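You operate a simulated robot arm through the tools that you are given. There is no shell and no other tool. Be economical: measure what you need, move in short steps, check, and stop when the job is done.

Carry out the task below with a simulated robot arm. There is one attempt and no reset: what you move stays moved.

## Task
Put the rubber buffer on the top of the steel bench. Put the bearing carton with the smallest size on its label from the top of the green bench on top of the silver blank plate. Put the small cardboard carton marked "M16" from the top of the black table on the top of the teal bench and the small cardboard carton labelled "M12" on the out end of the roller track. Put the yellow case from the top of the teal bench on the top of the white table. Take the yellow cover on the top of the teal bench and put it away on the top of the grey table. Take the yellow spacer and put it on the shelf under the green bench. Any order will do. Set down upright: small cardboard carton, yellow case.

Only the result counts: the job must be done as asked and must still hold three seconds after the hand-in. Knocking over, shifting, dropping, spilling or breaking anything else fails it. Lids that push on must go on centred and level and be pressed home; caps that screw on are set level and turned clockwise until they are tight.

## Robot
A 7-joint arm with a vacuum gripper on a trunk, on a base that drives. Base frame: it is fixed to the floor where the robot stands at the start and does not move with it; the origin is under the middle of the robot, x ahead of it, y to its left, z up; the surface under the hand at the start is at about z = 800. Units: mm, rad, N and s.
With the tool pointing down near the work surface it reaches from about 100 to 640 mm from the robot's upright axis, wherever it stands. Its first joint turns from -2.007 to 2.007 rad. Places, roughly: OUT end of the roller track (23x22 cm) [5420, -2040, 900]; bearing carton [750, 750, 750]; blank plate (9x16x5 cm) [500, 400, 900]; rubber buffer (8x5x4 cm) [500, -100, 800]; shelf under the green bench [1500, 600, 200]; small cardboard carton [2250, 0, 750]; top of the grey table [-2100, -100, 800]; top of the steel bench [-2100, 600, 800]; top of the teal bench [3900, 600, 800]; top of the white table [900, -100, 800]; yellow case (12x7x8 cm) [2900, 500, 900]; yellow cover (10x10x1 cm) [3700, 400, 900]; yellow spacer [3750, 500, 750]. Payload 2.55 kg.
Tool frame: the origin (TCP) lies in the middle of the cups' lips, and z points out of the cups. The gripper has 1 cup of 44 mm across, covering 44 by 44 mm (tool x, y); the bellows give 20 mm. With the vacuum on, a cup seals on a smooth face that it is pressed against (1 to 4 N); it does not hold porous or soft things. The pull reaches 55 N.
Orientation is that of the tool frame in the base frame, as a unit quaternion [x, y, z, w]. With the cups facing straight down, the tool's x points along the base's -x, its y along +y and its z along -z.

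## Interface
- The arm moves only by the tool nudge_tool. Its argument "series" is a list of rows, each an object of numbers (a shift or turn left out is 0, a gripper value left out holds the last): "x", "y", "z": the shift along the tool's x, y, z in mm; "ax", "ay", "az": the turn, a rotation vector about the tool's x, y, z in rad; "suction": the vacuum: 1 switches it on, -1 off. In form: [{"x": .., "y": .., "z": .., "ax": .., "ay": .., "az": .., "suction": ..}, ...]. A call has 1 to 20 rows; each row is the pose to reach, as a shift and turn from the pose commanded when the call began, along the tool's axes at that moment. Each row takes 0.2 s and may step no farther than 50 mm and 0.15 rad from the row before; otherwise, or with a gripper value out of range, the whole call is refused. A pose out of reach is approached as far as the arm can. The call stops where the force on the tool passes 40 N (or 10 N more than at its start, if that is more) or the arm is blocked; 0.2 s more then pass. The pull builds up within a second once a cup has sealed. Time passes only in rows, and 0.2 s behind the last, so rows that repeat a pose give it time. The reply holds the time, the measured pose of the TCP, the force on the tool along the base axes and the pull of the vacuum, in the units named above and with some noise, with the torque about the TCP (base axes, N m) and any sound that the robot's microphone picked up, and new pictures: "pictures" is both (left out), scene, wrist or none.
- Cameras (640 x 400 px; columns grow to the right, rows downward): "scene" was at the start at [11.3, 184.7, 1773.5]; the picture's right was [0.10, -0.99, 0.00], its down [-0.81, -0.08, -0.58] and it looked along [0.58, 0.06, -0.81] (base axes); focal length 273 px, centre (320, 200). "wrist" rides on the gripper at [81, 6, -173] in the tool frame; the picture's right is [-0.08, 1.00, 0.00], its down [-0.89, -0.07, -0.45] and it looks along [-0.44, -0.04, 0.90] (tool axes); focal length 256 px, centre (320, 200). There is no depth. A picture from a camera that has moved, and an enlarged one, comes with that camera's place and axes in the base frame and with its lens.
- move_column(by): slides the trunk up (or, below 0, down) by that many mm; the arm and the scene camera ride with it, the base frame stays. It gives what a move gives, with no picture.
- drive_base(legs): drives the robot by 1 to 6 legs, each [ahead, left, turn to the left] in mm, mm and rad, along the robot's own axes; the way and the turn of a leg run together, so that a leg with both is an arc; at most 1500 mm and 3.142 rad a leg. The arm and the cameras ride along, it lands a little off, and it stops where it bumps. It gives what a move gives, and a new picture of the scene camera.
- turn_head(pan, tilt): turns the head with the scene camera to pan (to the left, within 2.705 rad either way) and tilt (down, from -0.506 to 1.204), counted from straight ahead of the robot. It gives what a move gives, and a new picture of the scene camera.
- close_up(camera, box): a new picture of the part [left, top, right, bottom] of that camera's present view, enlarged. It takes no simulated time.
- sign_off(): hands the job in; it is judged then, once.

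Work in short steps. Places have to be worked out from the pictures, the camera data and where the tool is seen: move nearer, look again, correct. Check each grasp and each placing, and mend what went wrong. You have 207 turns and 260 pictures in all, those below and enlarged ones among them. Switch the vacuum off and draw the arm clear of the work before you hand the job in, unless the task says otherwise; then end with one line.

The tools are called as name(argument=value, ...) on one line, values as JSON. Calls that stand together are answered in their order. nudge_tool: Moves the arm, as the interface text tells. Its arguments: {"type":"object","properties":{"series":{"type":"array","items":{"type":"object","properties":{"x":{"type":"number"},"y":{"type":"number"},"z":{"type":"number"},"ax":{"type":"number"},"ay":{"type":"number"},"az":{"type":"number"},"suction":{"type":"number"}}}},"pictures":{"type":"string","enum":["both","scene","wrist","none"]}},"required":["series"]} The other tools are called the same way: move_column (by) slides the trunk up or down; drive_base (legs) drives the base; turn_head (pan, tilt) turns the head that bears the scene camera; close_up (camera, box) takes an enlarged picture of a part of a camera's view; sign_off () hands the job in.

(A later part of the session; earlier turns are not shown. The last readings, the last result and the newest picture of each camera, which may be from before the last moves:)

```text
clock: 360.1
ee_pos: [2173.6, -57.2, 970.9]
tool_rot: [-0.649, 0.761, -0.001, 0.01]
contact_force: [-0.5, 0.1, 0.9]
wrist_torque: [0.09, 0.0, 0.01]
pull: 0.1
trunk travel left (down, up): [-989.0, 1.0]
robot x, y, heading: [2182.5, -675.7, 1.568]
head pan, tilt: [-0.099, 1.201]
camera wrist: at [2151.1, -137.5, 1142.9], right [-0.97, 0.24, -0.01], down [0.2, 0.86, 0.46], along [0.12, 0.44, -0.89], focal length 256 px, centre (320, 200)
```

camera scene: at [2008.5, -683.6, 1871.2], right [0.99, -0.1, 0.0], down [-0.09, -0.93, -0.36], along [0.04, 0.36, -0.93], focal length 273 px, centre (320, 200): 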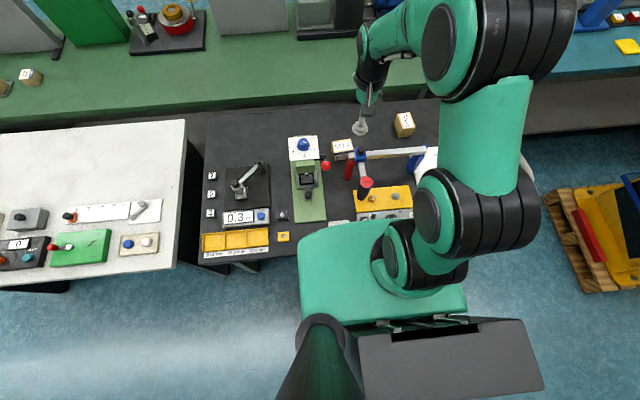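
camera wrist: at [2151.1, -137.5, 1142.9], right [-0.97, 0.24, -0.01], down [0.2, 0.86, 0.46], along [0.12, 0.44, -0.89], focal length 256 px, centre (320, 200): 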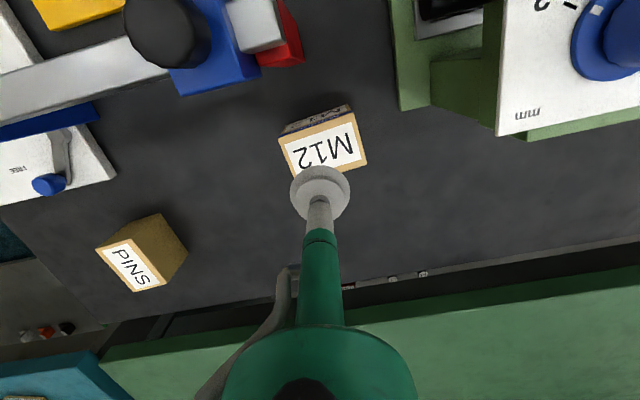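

Fine-adjust 5 mm and descend with vacuum.

nudge_tool(series=[{"x": 5, "y": 3, "z": 35, "suction": 1}, {"x": 5, "y": 3, "z": 70}, {"x": 5, "y": 3, "z": 80}, {"x": 5, "y": 3, "z": 85}, {"x": 5, "y": 3, "z": 90}, {"x": 5, "y": 3, "z": 95}, {"x": 5, "y": 3, "z": 99}, {"x": 5, "y": 3, "z": 103}, {"x": 5, "y": 3, "z": 103}, {"x": 5, "y": 3, "z": 103}], pictures="wrist")

```text
clock: 362.3
ee_pos: [2172.5, -60.3, 870.3]
tool_rot: [-0.648, 0.761, 0.0, 0.012]
contact_force: [1.6, -1.4, 11.0]
wrist_torque: [-0.25, 0.47, 0.09]
pull: 55.0
trunk travel left (down, up): [-989.0, 1.0]
robot x, y, heading: [2181.2, -684.9, 1.57]
head pan, tilt: [-0.099, 1.201]
camera wrist: at [2150.4, -142.1, 1041.5], right [-0.97, 0.24, -0.01], down [0.2, 0.86, 0.46], along [0.12, 0.45, -0.89], focal length 256 px, centre (320, 200)
```

wrist: 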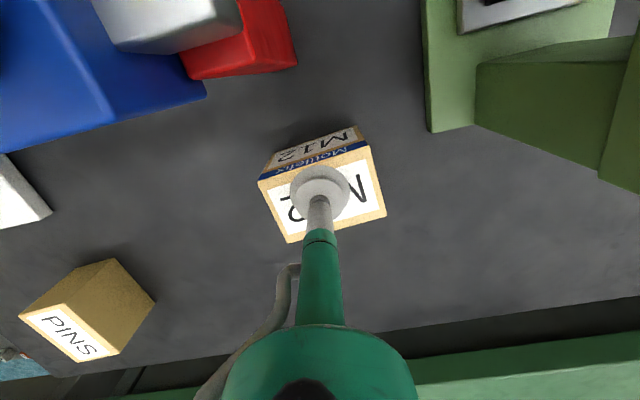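

Sealed. Lift straight up, then draw back over the clamp with clearance.

nudge_tool(series=[{"z": -5}, {"z": -20}, {"z": -45}, {"z": -75}, {"z": -105}, {"z": -135}, {"z": -165}, {"z": -195}, {"z": -215}, {"x": 15, "z": -235}, {"x": 40, "z": -250}, {"x": 70, "z": -260}, {"x": 100, "z": -270}, {"x": 130, "z": -280}, {"x": 160, "z": -280}, {"x": 190, "z": -280}], pictures="wrist")

```text
clock: 365.7
ee_pos: [2137.0, -253.4, 1145.7]
tool_rot: [-0.648, 0.761, 0.0, 0.011]
contact_force: [-0.2, -0.8, -5.0]
wrist_torque: [0.01, 0.0, 0.01]
pull: 55.3
trunk travel left (down, up): [-989.0, 1.0]
robot x, y, heading: [2178.6, -675.2, 1.571]
head pan, tilt: [-0.099, 1.201]
camera wrist: at [2115.5, -334.0, 1317.3], right [-0.97, 0.24, -0.01], down [0.2, 0.86, 0.46], along [0.12, 0.44, -0.89], focal length 256 px, centre (320, 200)
```

wrist: 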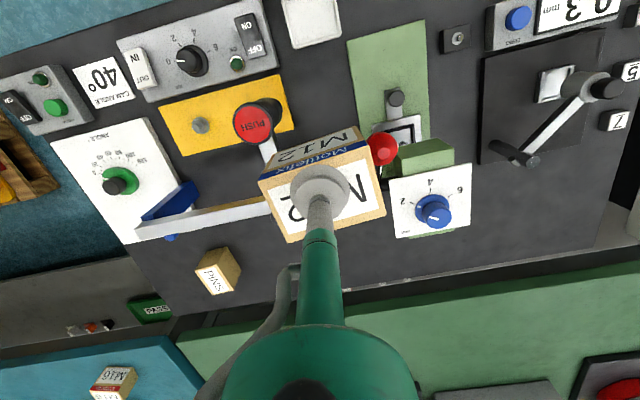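

Held. Back out, face +x and drive toward the blue bench with the roller track.

drive_base(legs=[[-500, 0, 0], [0, 0, -1.571], [1400, -80, 0]])

turn_head(pan=-0.15, tilt=0.55)

```text
clock: 379.1
ee_pos: [3995.0, -1228.0, 1144.7]
tool_rot: [0.081, 0.997, -0.007, 0.006]
contact_force: [0.1, -0.7, -3.9]
wrist_torque: [0.0, 0.04, -0.01]
pull: 55.2
trunk travel left (down, up): [-989.0, 1.0]
robot x, y, heading: [3570.1, -1270.0, -0.007]
head pan, tilt: [-0.099, 1.201]
camera scene: at [3562.1, -1098.3, 1871.2], right [-0.1, -0.99, 0.0], down [-0.93, 0.1, -0.36], along [0.36, -0.04, -0.93], focal length 273 px, centre (320, 200)
```

scene: 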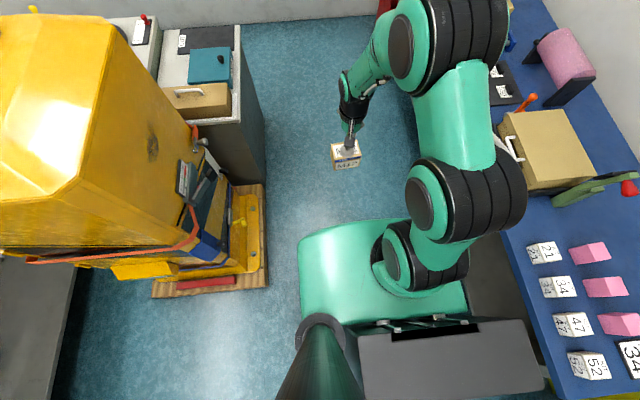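

```text
clock: 380.1
ee_pos: [3994.1, -1227.9, 1144.9]
tool_rot: [0.08, 0.997, -0.007, 0.006]
contact_force: [-0.2, -0.7, -4.8]
wrist_torque: [-0.02, 0.04, -0.02]
pull: 55.0
trunk travel left (down, up): [-989.0, 1.0]
robot x, y, heading: [3564.8, -1267.6, -0.008]
head pan, tilt: [-0.15, 0.55]
camera scene: at [3595.2, -1106.3, 1920.2], right [-0.15, -0.99, 0.0], down [-0.52, 0.08, -0.85], along [0.84, -0.13, -0.52], focal length 273 px, centre (320, 200)
```

scene: 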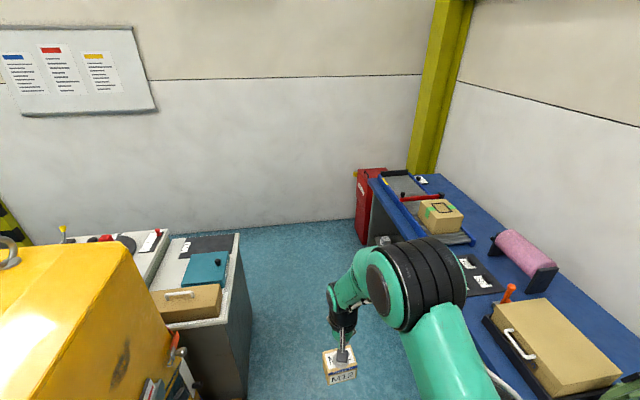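

I zoom into the far end of the bench.

close_up(camera="scene", box=[360, 160, 500, 260])

```text
4.00 times, centred on (430, 210) of scene
camera zoom: at [3595.2, -1106.3, 1920.2], right [-0.15, -0.99, 0.0], down [-0.52, 0.08, -0.85], along [0.84, -0.13, -0.52], focal length 1091 px, centre (-120, 160)
```

zoom: 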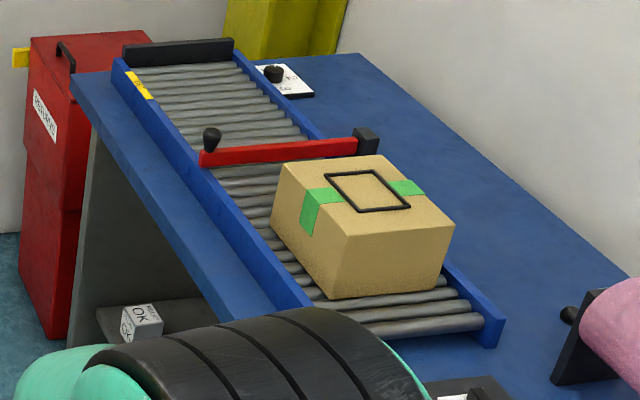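

The OUT area is past the red bar, around (5410, -2050). I drive there, facing -y.

drive_base(legs=[[1335, 0, 0.008], [0, 0, -1.571], [0, 505, 0], [150, 0, 0]])

turn_head(pan=-0.1, tilt=0.9)

```text
clock: 394.0
ee_pos: [5441.8, -1848.1, 1145.7]
tool_rot: [0.756, 0.655, -0.01, -0.001]
contact_force: [-0.1, -1.5, -4.5]
wrist_torque: [-0.01, 0.04, 0.01]
pull: 54.6
trunk travel left (down, up): [-989.0, 1.0]
robot x, y, heading: [5390.6, -1422.2, -1.557]
head pan, tilt: [-0.15, 0.55]
camera scene: at [5553.5, -1446.7, 1920.4], right [-0.99, 0.14, 0.0], down [0.07, 0.52, -0.85], along [-0.12, -0.84, -0.52], focal length 273 px, centre (320, 200)
```

scene: 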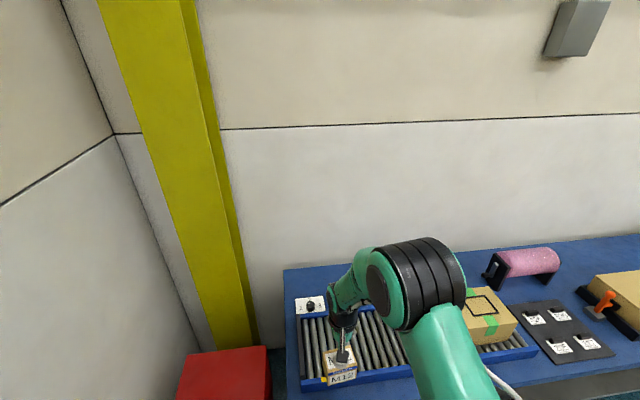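

```text
clock: 394.9
ee_pos: [5440.9, -1847.4, 1144.6]
tool_rot: [0.756, 0.655, -0.009, -0.002]
contact_force: [0.4, 0.0, -4.9]
wrist_torque: [0.03, -0.03, -0.01]
pull: 54.6
trunk travel left (down, up): [-989.0, 1.0]
robot x, y, heading: [5390.8, -1421.4, -1.557]
head pan, tilt: [-0.099, 0.901]
camera scene: at [5559.6, -1434.1, 1891.1], right [-1.0, 0.09, 0.0], down [0.07, 0.78, -0.62], along [-0.05, -0.62, -0.78], focal length 273 px, centre (320, 200)
```

scene: 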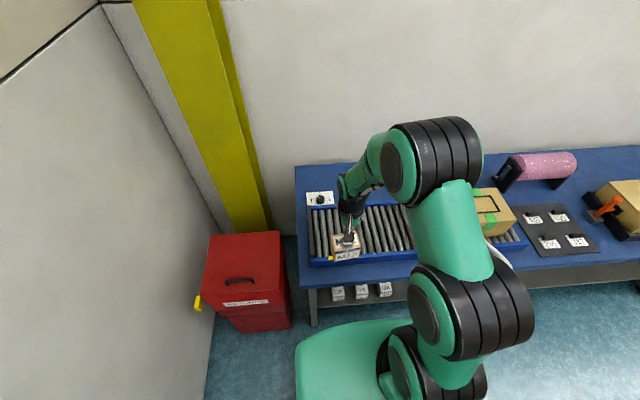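

I close in 100 mm and use the wrist camera over the rollers.

drive_base(legs=[[100, 0, -0.013]])

close_up(camera="wrist", box=[0, 0, 640, 400])

```text
clock: 396.0
ee_pos: [5435.7, -1948.6, 1144.9]
tool_rot: [0.76, 0.65, -0.009, -0.002]
contact_force: [-0.7, -0.5, -4.1]
wrist_torque: [0.02, 0.01, 0.0]
pull: 55.0
trunk travel left (down, up): [-989.0, 1.0]
robot x, y, heading: [5390.2, -1524.8, -1.57]
head pan, tilt: [-0.099, 0.901]
camera scene: at [5560.0, -1535.4, 1891.0], right [-0.99, 0.1, 0.0], down [0.08, 0.78, -0.62], along [-0.06, -0.62, -0.78], focal length 273 px, centre (320, 200)
```

scene: 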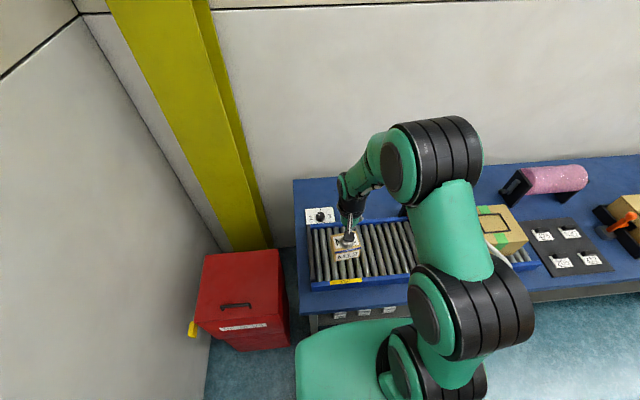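

```text
1.00 times, centred on (320, 200) of wrist (not enlarged: the box is as wide or as high as the picture)
camera zoom: at [5458.5, -1867.4, 1316.9], right [0.97, -0.23, -0.01], down [-0.2, -0.87, 0.46], along [-0.12, -0.44, -0.89], focal length 256 px, centre (320, 200)
```

zoom: 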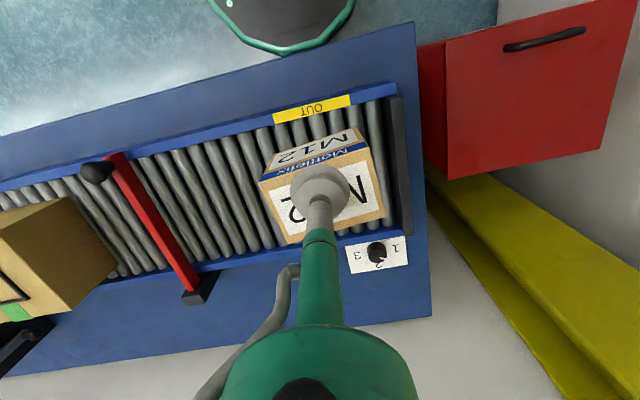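

OUT zone centred at about (5425, -2045). I move over it and lower to z≈1010.

nudge_tool(series=[{"x": -25, "y": 1}, {"x": -50, "y": 2}, {"x": -75, "y": 3}, {"x": -96, "y": 4}, {"x": -96, "y": 4, "z": 35}, {"x": -96, "y": 4, "z": 70}, {"x": -96, "y": 4, "z": 105}, {"x": -96, "y": 4, "z": 135}, {"x": -96, "y": 4, "z": 135}], pictures="wrist")

```text
clock: 398.0
ee_pos: [5422.2, -2045.0, 1011.6]
tool_rot: [0.76, 0.65, -0.01, -0.003]
contact_force: [0.2, -0.7, -4.8]
wrist_torque: [0.02, 0.01, -0.03]
pull: 54.8
trunk travel left (down, up): [-989.0, 1.0]
robot x, y, heading: [5392.4, -1516.6, -1.57]
head pan, tilt: [-0.099, 0.901]
camera wrist: at [5444.4, -1964.1, 1183.8], right [0.97, -0.23, -0.01], down [-0.2, -0.87, 0.46], along [-0.12, -0.44, -0.89], focal length 256 px, centre (320, 200)
```

wrist: 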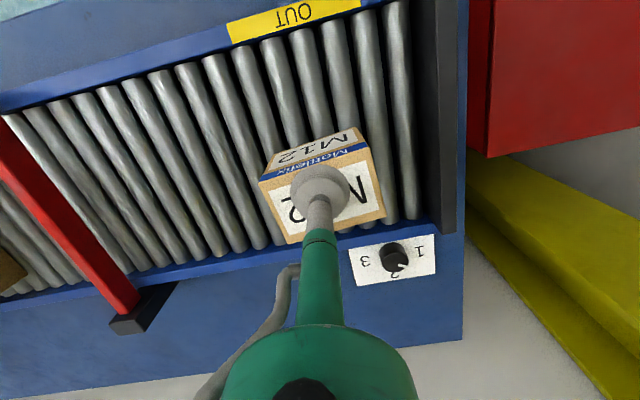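

Centred between the rails. Lower in steps.

nudge_tool(series=[{"z": 10}, {"z": 18}, {"z": 23}, {"z": 28}, {"z": 33}, {"z": 38}, {"z": 38}], pictures="none")

```text
clock: 399.6
ee_pos: [5422.0, -2046.4, 974.0]
tool_rot: [0.76, 0.65, -0.01, -0.002]
contact_force: [1.1, 0.5, -4.7]
wrist_torque: [0.07, -0.01, -0.02]
pull: 55.0
trunk travel left (down, up): [-989.0, 1.0]
robot x, y, heading: [5388.8, -1522.5, -1.576]
head pan, tilt: [-0.099, 0.901]
```

nudge_tool(series=[{"z": 3}, {"z": 6}, {"z": 9}, {"z": 12}, {"z": 15}, {"z": 15}], pictures="wrist")

```text
clock: 401.0
ee_pos: [5421.2, -2046.0, 963.0]
tool_rot: [0.761, 0.649, -0.013, 0.002]
contact_force: [-4.9, 2.2, 37.8]
wrist_torque: [0.22, -0.59, 0.06]
pull: 54.8
trunk travel left (down, up): [-989.0, 1.0]
robot x, y, heading: [5390.9, -1520.9, -1.571]
head pan, tilt: [-0.099, 0.901]
camera wrist: at [5443.3, -1963.5, 1133.4], right [0.97, -0.23, -0.01], down [-0.2, -0.86, 0.47], along [-0.12, -0.45, -0.88], focal length 256 px, centre (320, 200)
```

wrist: 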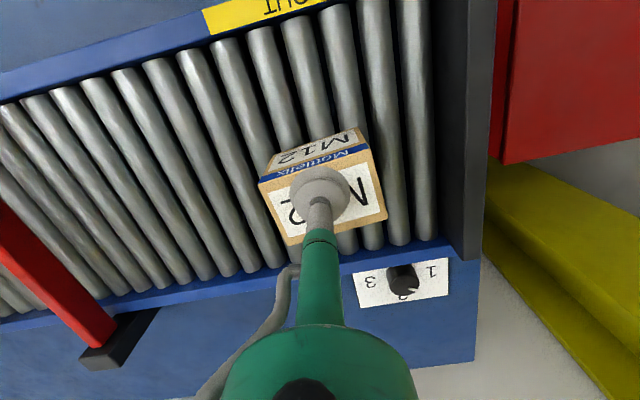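

On the rollers (38 N). Ease up ~4 mm, release and rise.

nudge_tool(series=[{"z": -2}, {"z": -4}, {"z": -4, "suction": -1}, {"z": -4}, {"z": -4}, {"z": -4}, {"z": -8}, {"z": -20}, {"z": -50}, {"z": -90}, {"z": -130}, {"z": -170}], pictures="wrist")

```text
clock: 403.6
ee_pos: [5425.4, -2041.7, 1128.8]
tool_rot: [0.76, 0.65, -0.01, -0.002]
contact_force: [-0.2, -0.2, 0.5]
wrist_torque: [-0.03, 0.01, -0.02]
pull: 0.0
trunk travel left (down, up): [-989.0, 1.0]
robot x, y, heading: [5391.7, -1520.4, -1.576]
head pan, tilt: [-0.099, 0.901]
camera wrist: at [5447.4, -1961.2, 1300.5], right [0.97, -0.23, -0.01], down [-0.2, -0.87, 0.46], along [-0.12, -0.44, -0.89], focal length 256 px, centre (320, 200)
```

wrist: 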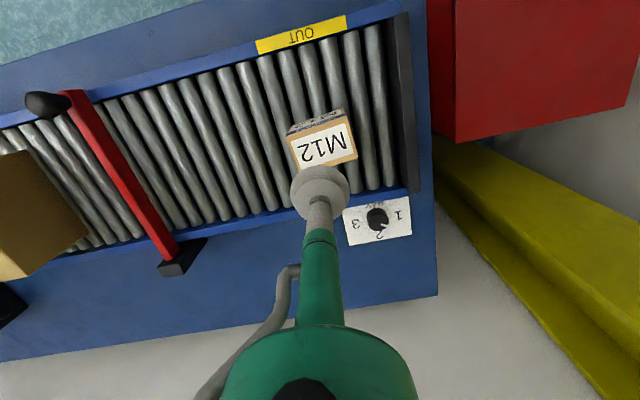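

M12 is upright on the OUT end. Next the cover/spacer on the teal bench. I retract, drive back to the pocket and turn to face +y.

nudge_tool(series=[{"x": 40, "z": -10}, {"x": 80, "z": -20}, {"x": 115, "z": -30}], pictures="none")

drive_base(legs=[[-280, 0, 0.005], [0, -1200, 0], [0, -1040, 0], [0, 0, 3.14], [900, 0, 0]])

```text
clock: 404.4
ee_pos: [5443.1, -1927.8, 1156.6]
tool_rot: [0.76, 0.649, -0.01, -0.001]
contact_force: [0.5, 0.1, 0.5]
wrist_torque: [-0.02, -0.01, -0.07]
pull: 0.0
trunk travel left (down, up): [-989.0, 1.0]
robot x, y, heading: [5392.3, -1521.2, -1.569]
head pan, tilt: [-0.099, 0.901]
```

```text
clock: 428.7
ee_pos: [3123.0, 74.0, 1155.6]
tool_rot: [-0.647, 0.763, -0.002, 0.01]
contact_force: [-0.3, 1.1, -1.0]
wrist_torque: [-0.05, 0.02, -0.01]
pull: 0.0
trunk travel left (down, up): [-989.0, 1.0]
robot x, y, heading: [3170.0, -332.6, 1.564]
head pan, tilt: [-0.099, 0.901]
camera scene: at [3001.3, -317.1, 1891.0], right [0.99, -0.11, 0.0], down [-0.08, -0.78, -0.62], along [0.07, 0.62, -0.78], focal length 273 px, centre (320, 200)
```

scene: 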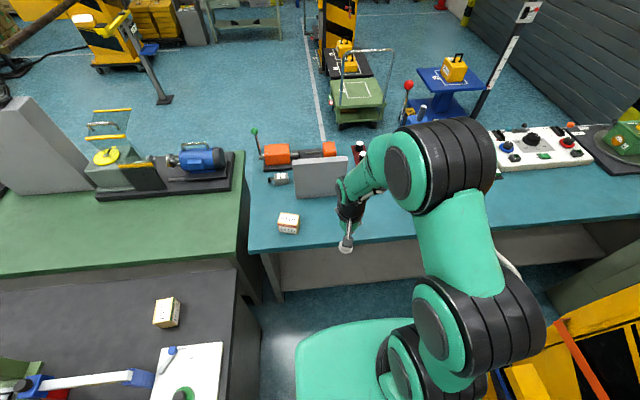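

Advance to the bench, then strafe right toward x≈3435.

drive_base(legs=[[310, 0, 0.007], [0, -250, 0]])

turn_head(pan=-0.5, tilt=1.0)

```text
clock: 432.2
ee_pos: [3365.1, 385.3, 1155.6]
tool_rot: [-0.651, 0.759, -0.002, 0.01]
contact_force: [0.6, 0.0, -0.5]
wrist_torque: [0.0, -0.03, 0.03]
pull: 0.1
trunk travel left (down, up): [-989.0, 1.0]
robot x, y, heading: [3420.0, -23.5, 1.574]
head pan, tilt: [-0.099, 0.901]
camera scene: at [3247.1, -5.7, 1891.0], right [1.0, -0.1, 0.0], down [-0.08, -0.78, -0.62], along [0.06, 0.62, -0.78], focal length 273 px, centre (320, 200)
```

scene: 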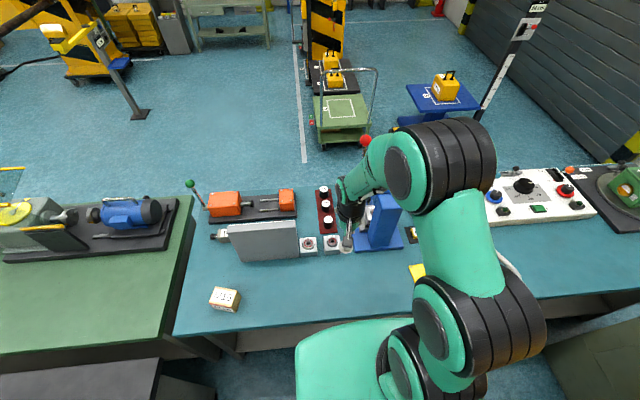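

```text
clock: 433.1
ee_pos: [3365.4, 385.5, 1157.0]
tool_rot: [-0.652, 0.759, -0.002, 0.009]
contact_force: [0.2, 0.2, -0.6]
wrist_torque: [0.0, -0.03, 0.01]
pull: 0.0
trunk travel left (down, up): [-989.0, 1.0]
robot x, y, heading: [3421.2, -20.2, 1.57]
head pan, tilt: [-0.499, 1.0]
camera scene: at [3272.7, -19.4, 1883.8], right [0.88, -0.48, 0.0], down [-0.4, -0.74, -0.54], along [0.26, 0.48, -0.84], focal length 273 px, centre (320, 200)
```

scene: 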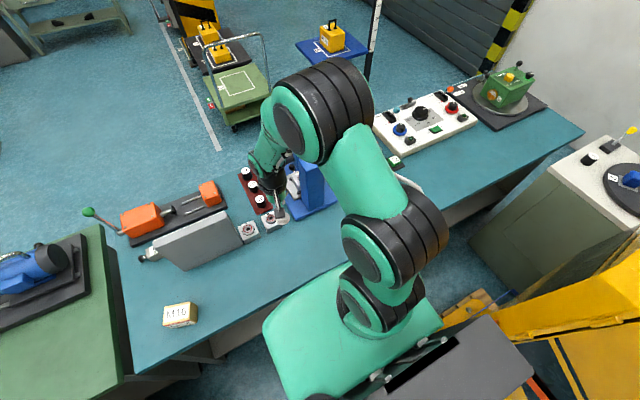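

I swing the arm right along the near side of the bench to above the cover.

nudge_tool(series=[{"x": 20, "y": -21, "az": 0.08}, {"x": 39, "y": -41, "az": 0.16}, {"x": 38, "y": -82, "az": 0.24}, {"x": 37, "y": -122, "az": 0.32}, {"x": 31, "y": -162, "az": 0.4}, {"x": 25, "y": -201, "az": 0.48}, {"x": 14, "y": -240, "az": 0.56}, {"x": -2, "y": -278, "az": 0.64}, {"x": -22, "y": -311, "az": 0.72}, {"x": -36, "y": -334, "az": 0.8}, {"x": -36, "y": -334, "z": 40, "az": 0.8}, {"x": -36, "y": -334, "z": 80, "az": 0.8}, {"x": -36, "y": -334, "z": 80, "az": 0.8}], pictures="both")

```text
clock: 435.9
ee_pos: [3700.6, 371.8, 1081.2]
tool_rot: [-0.304, 0.952, 0.001, 0.01]
contact_force: [-0.3, -0.1, 0.3]
wrist_torque: [0.02, -0.05, 0.01]
pull: 0.1
trunk travel left (down, up): [-989.0, 1.0]
robot x, y, heading: [3417.9, -25.8, 1.577]
head pan, tilt: [-0.499, 1.0]
camera scene: at [3272.9, -20.4, 1883.8], right [0.88, -0.48, 0.0], down [-0.4, -0.74, -0.54], along [0.26, 0.48, -0.84], focal length 273 px, centre (320, 200)
camera wrist: at [3628.2, 328.2, 1252.4], right [-0.51, 0.86, 0.0], down [0.76, 0.45, 0.46], along [0.4, 0.24, -0.89], focal length 256 px, centre (320, 200)
```

scene: 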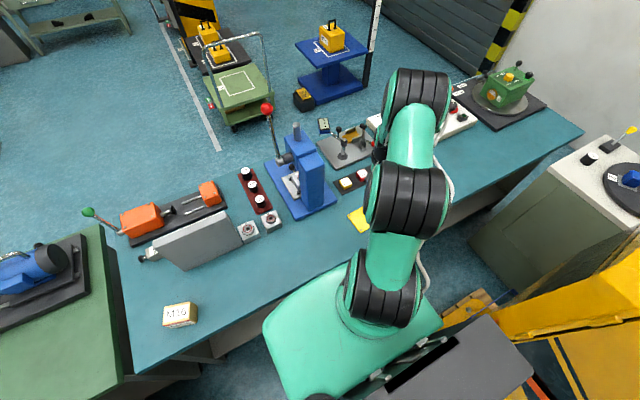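
wrist: 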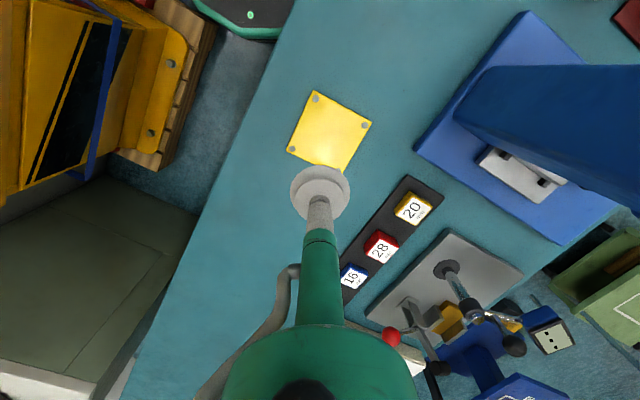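

Cover centre ~ (3696, 388); the yellow 20 spacer ~ (3733, 573). I descend over the cover and re-check.

nudge_tool(series=[{"x": -3, "y": 8, "z": 40}, {"x": -6, "y": 15, "z": 80}, {"x": -6, "y": 15, "z": 120}, {"x": -6, "y": 15, "z": 155}, {"x": -6, "y": 15, "z": 155}], pictures="wrist")

```text
clock: 437.1
ee_pos: [3702.2, 387.5, 927.8]
tool_rot: [-0.304, 0.953, 0.002, 0.009]
contact_force: [0.1, -0.4, -0.1]
wrist_torque: [0.01, -0.04, 0.0]
pull: 0.1
trunk travel left (down, up): [-989.0, 1.0]
robot x, y, heading: [3419.2, -21.2, 1.577]
head pan, tilt: [-0.499, 1.0]
camera wrist: at [3630.1, 345.1, 1100.0], right [-0.51, 0.86, 0.0], down [0.76, 0.45, 0.46], along [0.4, 0.24, -0.89], focal length 256 px, centre (320, 200)
```

wrist: 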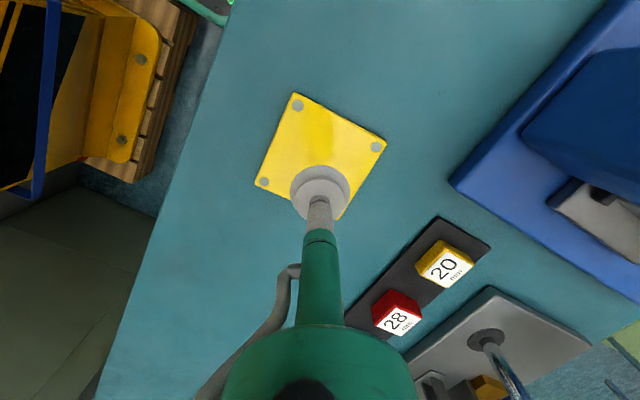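

Perfectly centred. Press on with vacuum.

nudge_tool(series=[{"z": 35, "suction": 1}, {"z": 55}, {"z": 62}, {"z": 67}, {"z": 72}, {"z": 76}, {"z": 80}, {"z": 83}, {"z": 83}, {"z": 83}], pictures="none")

```text
clock: 438.5
ee_pos: [3704.1, 392.0, 855.9]
tool_rot: [-0.304, 0.953, 0.003, 0.012]
contact_force: [-4.9, -6.8, 24.7]
wrist_torque: [-0.3, 0.16, -0.02]
pull: 55.1
trunk travel left (down, up): [-989.0, 1.0]
robot x, y, heading: [3417.5, -18.4, 1.575]
head pan, tilt: [-0.499, 1.0]
stopped in row 7: the force on the tool passed its limit at 40 N (the readings are from after the stop); the commanded pose is now the measured one
```

Sealed. Lift gently, draw in, then leave the pocket.

nudge_tool(series=[{"z": -5}, {"z": -20}, {"z": -50}, {"z": -85}, {"z": -120}, {"z": -160}, {"z": -200}, {"z": -240}, {"z": -270}, {"x": 30, "y": 5, "z": -285}, {"x": 60, "y": 10, "z": -290}, {"x": 90, "y": 14, "z": -290}, {"x": 120, "y": 18, "z": -290}, {"x": 137, "y": 21, "z": -290}], pictures="wrist")

drive_base(legs=[[0, 270, 0], [-1080, 0, 0]])

```text
clock: 441.5
ee_pos: [3572.6, 325.5, 1139.5]
tool_rot: [-0.304, 0.953, 0.004, 0.011]
contact_force: [0.5, -0.2, -2.4]
wrist_torque: [-0.01, 0.02, 0.0]
pull: 55.4
trunk travel left (down, up): [-989.0, 1.0]
robot x, y, heading: [3418.9, -20.3, 1.573]
head pan, tilt: [-0.499, 1.0]
camera wrist: at [3500.4, 282.2, 1309.7], right [-0.51, 0.86, 0.0], down [0.76, 0.45, 0.47], along [0.4, 0.24, -0.88], focal length 256 px, centre (320, 200)
```

wrist: 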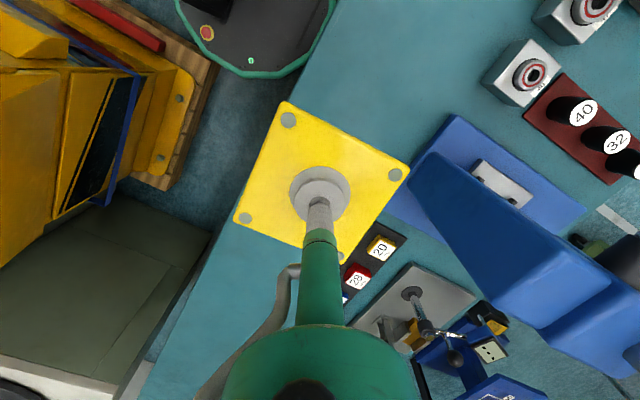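

```text
clock: 448.5
ee_pos: [3304.8, -744.1, 1139.0]
tool_rot: [-0.301, 0.954, 0.004, 0.011]
contact_force: [-0.3, -0.4, -1.8]
wrist_torque: [-0.02, 0.07, 0.03]
pull: 55.3
trunk travel left (down, up): [-989.0, 1.0]
robot x, y, heading: [3148.8, -1089.9, 1.569]
head pan, tilt: [-0.499, 1.0]
camera scene: at [3001.8, -1089.4, 1883.8], right [0.88, -0.48, 0.0], down [-0.41, -0.74, -0.54], along [0.26, 0.47, -0.84], focal length 273 px, centre (320, 200)
```

scene: 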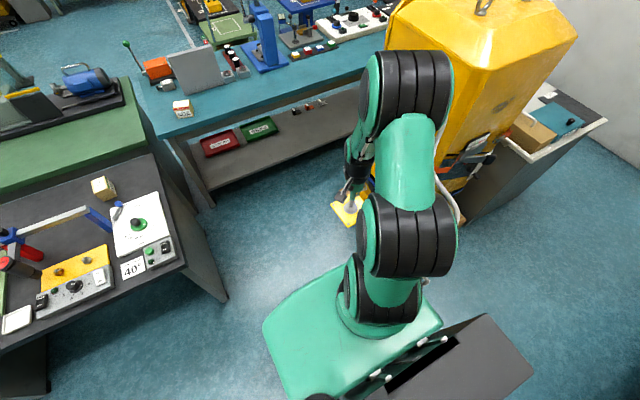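

Held. I drive back along the aisle toward the grey table's near end.

drive_base(legs=[[0, 0, 1.573], [1500, 0, 0], [1450, 0, 0]])

```text
clock: 466.5
ee_pos: [-146.6, -909.9, 1139.5]
tool_rot: [0.889, -0.457, -0.011, -0.006]
contact_force: [0.4, -0.7, -3.1]
wrist_torque: [-0.04, 0.02, -0.01]
pull: 54.7
trunk travel left (down, up): [-989.0, 1.0]
robot x, y, heading: [201.7, -1063.6, -3.138]
head pan, tilt: [-0.499, 1.0]
camera scene: at [199.6, -1207.3, 1883.8], right [0.47, 0.88, 0.0], down [0.74, -0.4, -0.54], along [-0.48, 0.26, -0.84], focal length 273 px, centre (320, 200)
```

scene: 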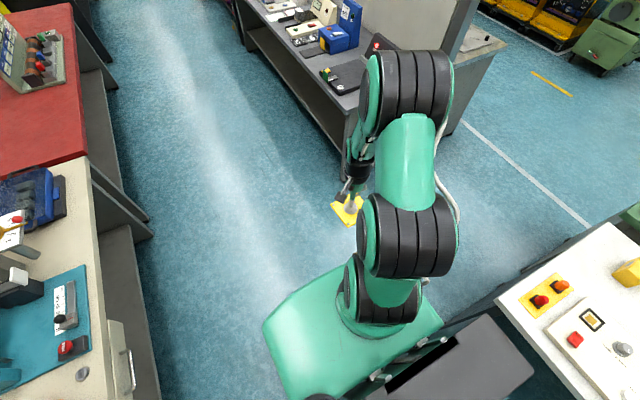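

Continue to stand before the grey table's end.

drive_base(legs=[[350, 0, 0], [0, -960, 0], [250, 0, 0]])

turn_head(pan=0.1, tilt=0.95)

```text
clock: 474.8
ee_pos: [-753.9, 41.1, 1138.9]
tool_rot: [0.888, -0.46, -0.011, -0.006]
contact_force: [0.1, 0.0, -1.7]
wrist_torque: [-0.02, -0.03, 0.04]
pull: 54.8
trunk travel left (down, up): [-989.0, 1.0]
robot x, y, heading: [-407.8, -118.1, 3.142]
head pan, tilt: [-0.499, 1.0]
camera scene: at [-409.2, -258.6, 1883.8], right [0.48, 0.88, 0.0], down [0.74, -0.4, -0.54], along [-0.47, 0.26, -0.84], focal length 273 px, centre (320, 200)
```

scene: 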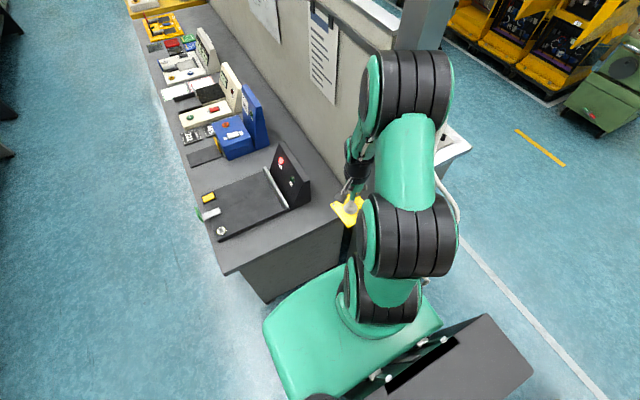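

```text
clock: 475.8
ee_pos: [-752.8, 42.3, 1138.5]
tool_rot: [0.888, -0.46, -0.011, -0.005]
contact_force: [1.1, -0.1, -2.1]
wrist_torque: [-0.02, -0.04, 0.0]
pull: 55.0
trunk travel left (down, up): [-989.0, 1.0]
robot x, y, heading: [-406.4, -117.2, 3.148]
head pan, tilt: [0.099, 0.949]
camera scene: at [-420.6, -299.0, 1887.4], right [-0.1, 1.0, 0.0], down [0.81, 0.08, -0.58], along [-0.58, -0.06, -0.81], focal length 273 px, centre (320, 200)
```

scene: 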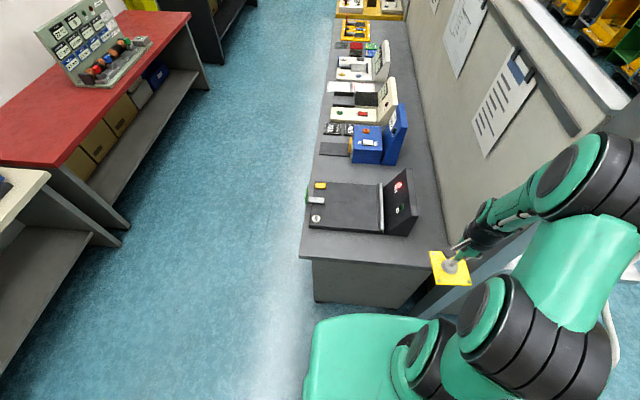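

The free strip between the table edge (x≈-890) and the black pad (x≈-1029) fits the cover, which is nearly square to it. I move over (-958, 42) and descend to z≈930.

nudge_tool(series=[{"x": -20, "y": 28}, {"x": -40, "y": 56}, {"x": -60, "y": 84}, {"x": -80, "y": 112}, {"x": -100, "y": 140}, {"x": -118, "y": 167}, {"x": -118, "y": 167, "z": 40}, {"x": -118, "y": 167, "z": 80}, {"x": -118, "y": 167, "z": 120}, {"x": -118, "y": 167, "z": 160}, {"x": -118, "y": 167, "z": 205}, {"x": -118, "y": 167, "z": 205}], pictures="both")

```text
clock: 478.4
ee_pos: [-959.0, 44.4, 937.3]
tool_rot: [0.888, -0.46, -0.012, -0.007]
contact_force: [-0.3, -0.1, -1.8]
wrist_torque: [-0.06, -0.01, 0.02]
pull: 54.9
trunk travel left (down, up): [-989.0, 1.0]
robot x, y, heading: [-406.2, -117.6, 3.143]
head pan, tilt: [0.099, 0.949]
camera scene: at [-420.0, -299.3, 1887.4], right [-0.1, 1.0, 0.0], down [0.81, 0.08, -0.58], along [-0.58, -0.06, -0.81], focal length 273 px, centre (320, 200)
camera wrist: at [-914.7, -28.4, 1108.9], right [-0.86, -0.51, 0.0], down [-0.45, 0.76, 0.47], along [-0.24, 0.4, -0.88], focal length 256 px, centre (320, 200)
```

scene: 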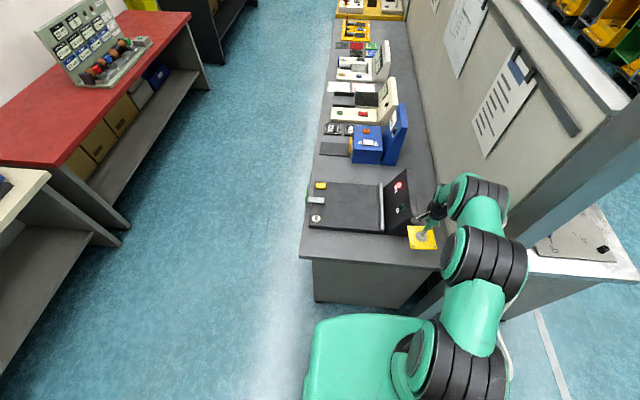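
wrist: 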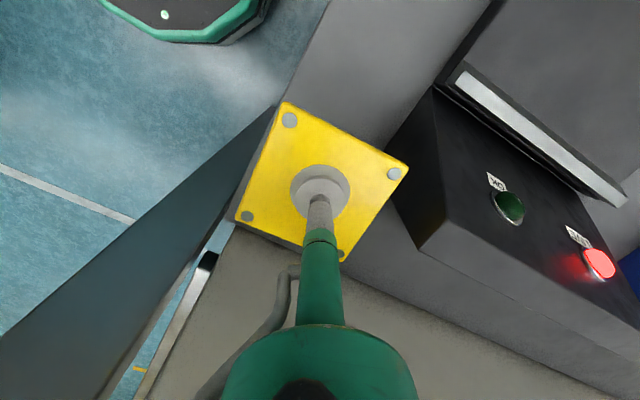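

Strip centre is x≈-963, cover edges parallel to the table edge. I shift 4 mm and lower.

nudge_tool(series=[{"x": -2, "y": 3, "z": 30}, {"x": -2, "y": 3, "z": 60}, {"x": -2, "y": 3, "z": 80}, {"x": -2, "y": 3, "z": 90}, {"x": -2, "y": 3, "z": 97}, {"x": -2, "y": 3, "z": 103}, {"x": -2, "y": 3, "z": 108}, {"x": -2, "y": 3, "z": 112}, {"x": -2, "y": 3, "z": 112}], pictures="wrist")

```text
clock: 480.4
ee_pos: [-965.7, 46.8, 824.8]
tool_rot: [0.888, -0.461, -0.011, -0.006]
contact_force: [-0.2, -0.2, -2.5]
wrist_torque: [-0.05, 0.0, 0.02]
pull: 54.3
trunk travel left (down, up): [-989.0, 1.0]
robot x, y, heading: [-402.1, -117.6, 3.142]
head pan, tilt: [0.099, 0.949]
camera wrist: at [-922.3, -25.8, 995.7], right [-0.86, -0.51, 0.0], down [-0.45, 0.76, 0.47], along [-0.24, 0.4, -0.88], focal length 256 px, centre (320, 200)
```

wrist: 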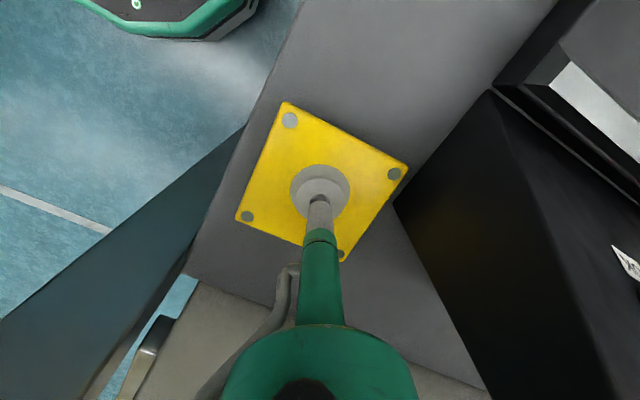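

Slightly close to the wedge; I shift 5 mm toward the edge and lower until contact.

nudge_tool(series=[{"x": 3, "y": -4}, {"x": 3, "y": -4, "z": 3}, {"x": 3, "y": -4, "z": 6}, {"x": 3, "y": -4, "z": 9}, {"x": 3, "y": -4, "z": 12}, {"x": 3, "y": -4, "z": 12}], pictures="none")

```text
clock: 481.8
ee_pos: [-962.5, 47.7, 813.6]
tool_rot: [0.888, -0.46, -0.011, -0.005]
contact_force: [0.6, 0.3, -2.0]
wrist_torque: [-0.02, -0.02, 0.02]
pull: 54.7
trunk travel left (down, up): [-989.0, 1.0]
robot x, y, heading: [-403.5, -117.9, 3.142]
head pan, tilt: [0.099, 0.949]
```

nudge_tool(series=[{"z": 3}, {"z": 6}, {"z": 9}, {"z": 12}, {"z": 12}], pictures="none")

```text
clock: 482.8
ee_pos: [-966.1, 49.6, 808.5]
tool_rot: [0.888, -0.46, -0.013, -0.005]
contact_force: [8.5, -3.4, 22.1]
wrist_torque: [-0.01, -0.32, 0.01]
pull: 55.0
trunk travel left (down, up): [-989.0, 1.0]
robot x, y, heading: [-408.9, -120.1, 3.147]
head pan, tilt: [0.099, 0.949]
stopped in row 4: the force on the tool passed its limit at 40 N (the readings are from after the stop); the commanded pose is now the measured one
```

Contact. Ease up a little, release and rise.

nudge_tool(series=[{"z": -1.5}, {"z": -2.5}, {"z": -2.5, "suction": -1}, {"z": -2.5}, {"z": -2.5}, {"z": -2.5}, {"z": -6}, {"z": -20}, {"z": -50}, {"z": -90}, {"z": -130}, {"z": -170}, {"z": -215}, {"z": -260}, {"z": -300}], pictures="wrist")

```text
clock: 486.0
ee_pos: [-955.5, 40.5, 1104.8]
tool_rot: [0.888, -0.46, -0.012, -0.005]
contact_force: [-0.4, -0.3, -0.4]
wrist_torque: [-0.03, 0.03, -0.04]
pull: 0.2
trunk travel left (down, up): [-989.0, 1.0]
robot x, y, heading: [-402.4, -117.8, 3.144]
head pan, tilt: [0.099, 0.949]
camera wrist: at [-911.3, -32.4, 1276.3], right [-0.86, -0.51, 0.0], down [-0.45, 0.76, 0.47], along [-0.24, 0.4, -0.88], focal length 256 px, centre (320, 200)
```

wrist: 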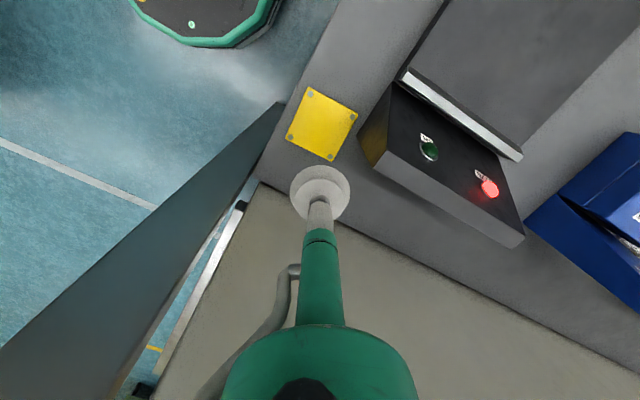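

Cover is on the grey table. Last is the spacer: I retract and drive back to the pocket.

nudge_tool(series=[{"x": 25, "y": -35, "z": -10}, {"x": 50, "y": -70, "z": -20}, {"x": 75, "y": -105, "z": -30}, {"x": 89, "y": -127, "z": -40}], pictures="none")

drive_base(legs=[[-250, 0, 0], [0, 980, 0], [-1500, 0, 0], [-1500, 0, 0], [-310, 0, 0], [0, 0, -1.571]])

```text
clock: 487.0
ee_pos: [-801.4, 40.8, 1140.8]
tool_rot: [0.888, -0.46, -0.014, -0.005]
contact_force: [-0.9, 0.5, -0.6]
wrist_torque: [0.01, 0.0, 0.01]
pull: 0.2
trunk travel left (down, up): [-989.0, 1.0]
robot x, y, heading: [-409.4, -114.9, 3.146]
head pan, tilt: [0.099, 0.949]
```

```text
clock: 513.2
ee_pos: [3363.6, -647.9, 1141.3]
tool_rot: [-0.293, 0.956, 0.005, 0.013]
contact_force: [0.5, -0.1, 0.5]
wrist_torque: [-0.04, -0.02, -0.01]
pull: 0.0
trunk travel left (down, up): [-989.0, 1.0]
robot x, y, heading: [3199.6, -1045.2, 1.553]
head pan, tilt: [0.099, 0.949]
camera scene: at [3013.7, -1026.0, 1887.4], right [1.0, 0.08, 0.0], down [0.07, -0.81, -0.58], along [-0.05, 0.58, -0.81], focal length 273 px, centre (320, 200)
```

scene: 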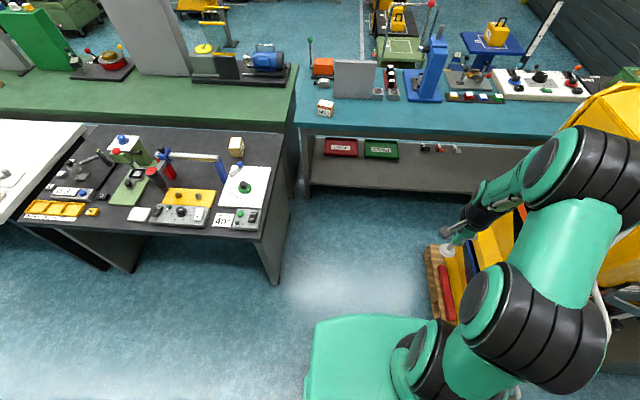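

I enter the pocket again, strafe right, then creep forward toward the bench edge.

drive_base(legs=[[0, 40, 0.018], [1010, 0, 0], [0, -270, 0]])

turn_head(pan=-0.5, tilt=1.2)

```text
clock: 520.4
ee_pos: [3586.3, 349.7, 1140.4]
tool_rot: [-0.304, 0.953, 0.005, 0.013]
contact_force: [-0.4, -0.5, -0.3]
wrist_torque: [0.0, 0.03, 0.0]
pull: 0.2
trunk travel left (down, up): [-989.0, 1.0]
robot x, y, heading: [3426.0, -43.5, 1.575]
head pan, tilt: [0.099, 0.949]
camera scene: at [3244.3, -33.7, 1887.4], right [0.99, 0.1, 0.0], down [0.08, -0.81, -0.58], along [-0.06, 0.58, -0.81], focal length 273 px, centre (320, 200)
```

scene: 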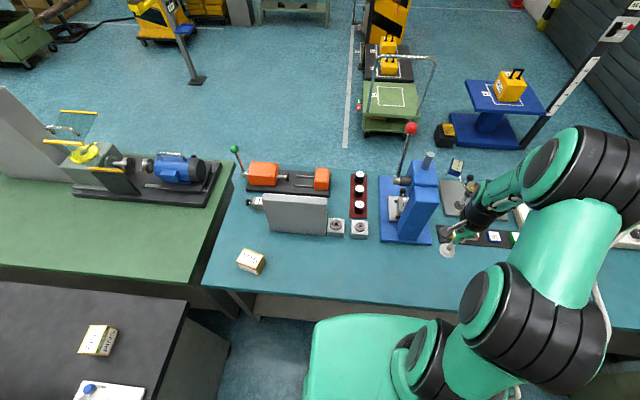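

```text
clock: 521.4
ee_pos: [3586.4, 351.3, 1141.6]
tool_rot: [-0.303, 0.953, 0.005, 0.013]
contact_force: [-0.8, -0.2, -0.4]
wrist_torque: [0.02, -0.01, 0.01]
pull: 0.1
trunk travel left (down, up): [-989.0, 1.0]
robot x, y, heading: [3431.6, -44.3, 1.571]
head pan, tilt: [-0.499, 1.201]
camera scene: at [3278.4, -56.8, 1871.2], right [0.88, -0.48, 0.0], down [-0.44, -0.82, -0.36], along [0.17, 0.32, -0.93], focal length 273 px, centre (320, 200)
```

scene: 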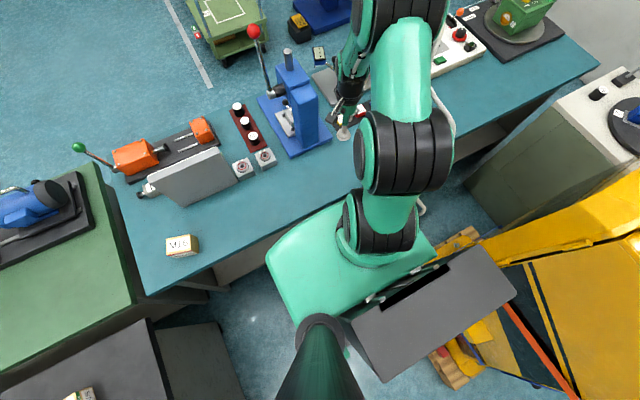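

Creep forward in small legs.

drive_base(legs=[[30, 0, 0], [25, 0, 0], [25, 0, 0], [20, 0, 0]])

```text
clock: 523.1
ee_pos: [3586.6, 416.2, 1141.6]
tool_rot: [-0.303, 0.953, 0.006, 0.014]
contact_force: [-0.1, 0.2, 0.7]
wrist_torque: [-0.02, 0.0, 0.03]
pull: 0.0
trunk travel left (down, up): [-989.0, 1.0]
robot x, y, heading: [3430.1, 19.1, 1.577]
head pan, tilt: [-0.499, 1.201]
stopped in leg 3: the robot was blocked; the commanded pose is now the measured one
camera scene: at [3278.6, 8.9, 1871.2], right [0.88, -0.48, 0.0], down [-0.45, -0.82, -0.36], along [0.17, 0.32, -0.93], focal length 273 px, centre (320, 200)
```

scene: 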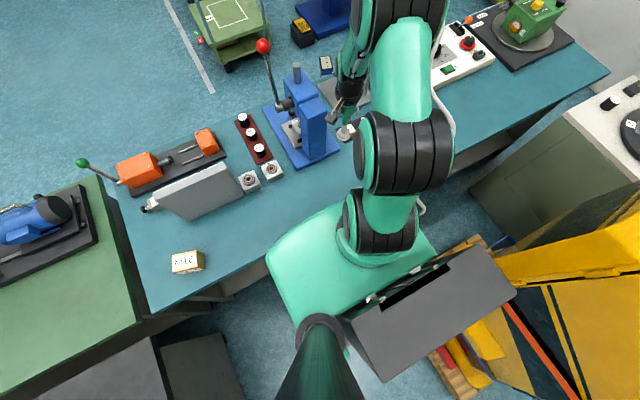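

Blocked at y≈19, fine. I move the tool toward the spacer, descending to z≈990, and look.

nudge_tool(series=[{"x": -30, "y": 4, "z": 25}, {"x": -60, "y": 8, "z": 50}, {"x": -90, "y": 12, "z": 75}, {"x": -120, "y": 16, "z": 100}, {"x": -150, "y": 20, "z": 125}, {"x": -180, "y": 24, "z": 150}, {"x": -180, "y": 24, "z": 150}], pictures="wrist")

```text
clock: 524.7
ee_pos: [3722.6, 544.7, 998.4]
tool_rot: [-0.304, 0.953, 0.007, 0.014]
contact_force: [-0.4, 0.7, 0.0]
wrist_torque: [-0.04, 0.0, 0.0]
pull: 0.1
trunk travel left (down, up): [-989.0, 1.0]
robot x, y, heading: [3426.6, 18.6, 1.568]
head pan, tilt: [-0.499, 1.201]
camera wrist: at [3648.9, 499.5, 1168.3], right [-0.51, 0.86, 0.01], down [0.76, 0.45, 0.47], along [0.4, 0.25, -0.88], focal length 256 px, centre (320, 200)
```

wrist: 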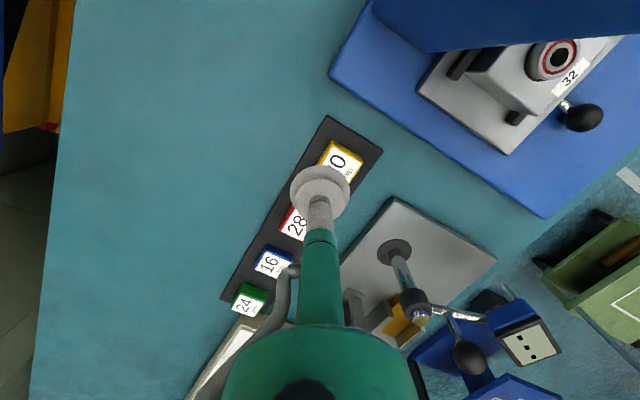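

The spacer is at about (3729, 577). I lower the trunk 60 mm for better reach and move over it.

move_column(by=-60)

nudge_tool(series=[{"x": -8, "y": 7}, {"x": -16, "y": 15}, {"x": -24, "y": 22}, {"x": -24, "y": 22}], pictures="wrist")

```text
clock: 525.7
ee_pos: [3722.0, 544.6, 936.3]
tool_rot: [-0.303, 0.953, 0.006, 0.013]
contact_force: [-0.3, -0.6, -1.1]
wrist_torque: [-0.03, -0.02, -0.03]
pull: 0.0
trunk travel left (down, up): [-929.0, 61.0]
robot x, y, heading: [3424.9, 18.9, 1.572]
head pan, tilt: [-0.499, 1.201]
```

```text
clock: 526.7
ee_pos: [3729.3, 577.6, 938.5]
tool_rot: [-0.303, 0.953, 0.006, 0.013]
contact_force: [0.0, 0.1, -0.6]
wrist_torque: [0.0, -0.01, 0.02]
pull: 0.0
trunk travel left (down, up): [-929.0, 61.0]
robot x, y, heading: [3428.6, 21.4, 1.571]
head pan, tilt: [-0.499, 1.201]
camera wrist: at [3656.4, 532.6, 1108.9], right [-0.51, 0.86, 0.01], down [0.76, 0.45, 0.47], along [0.4, 0.25, -0.88], focal length 256 px, centre (320, 200)
```

wrist: 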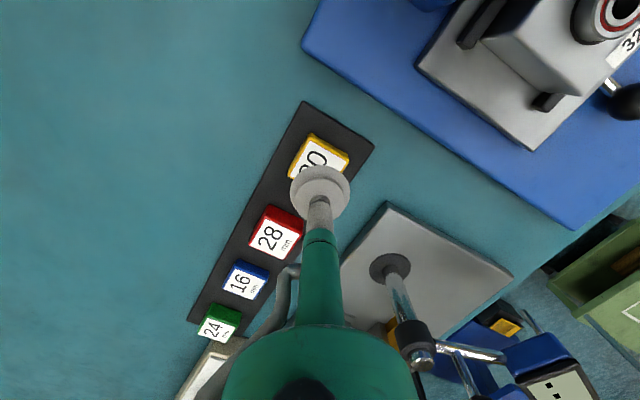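

I zoom to find the spacer's exact centre.

close_up(camera="wrist", box=[240, 110, 380, 270])

```text
2.50 times, centred on (310, 190) of wrist
camera zoom: at [3656.4, 532.6, 1108.9], right [-0.51, 0.86, 0.01], down [0.76, 0.45, 0.47], along [0.4, 0.25, -0.88], focal length 640 px, centre (345, 225)
```

zoom: 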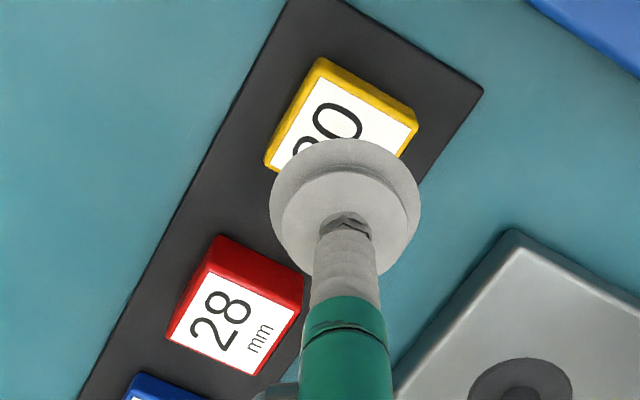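

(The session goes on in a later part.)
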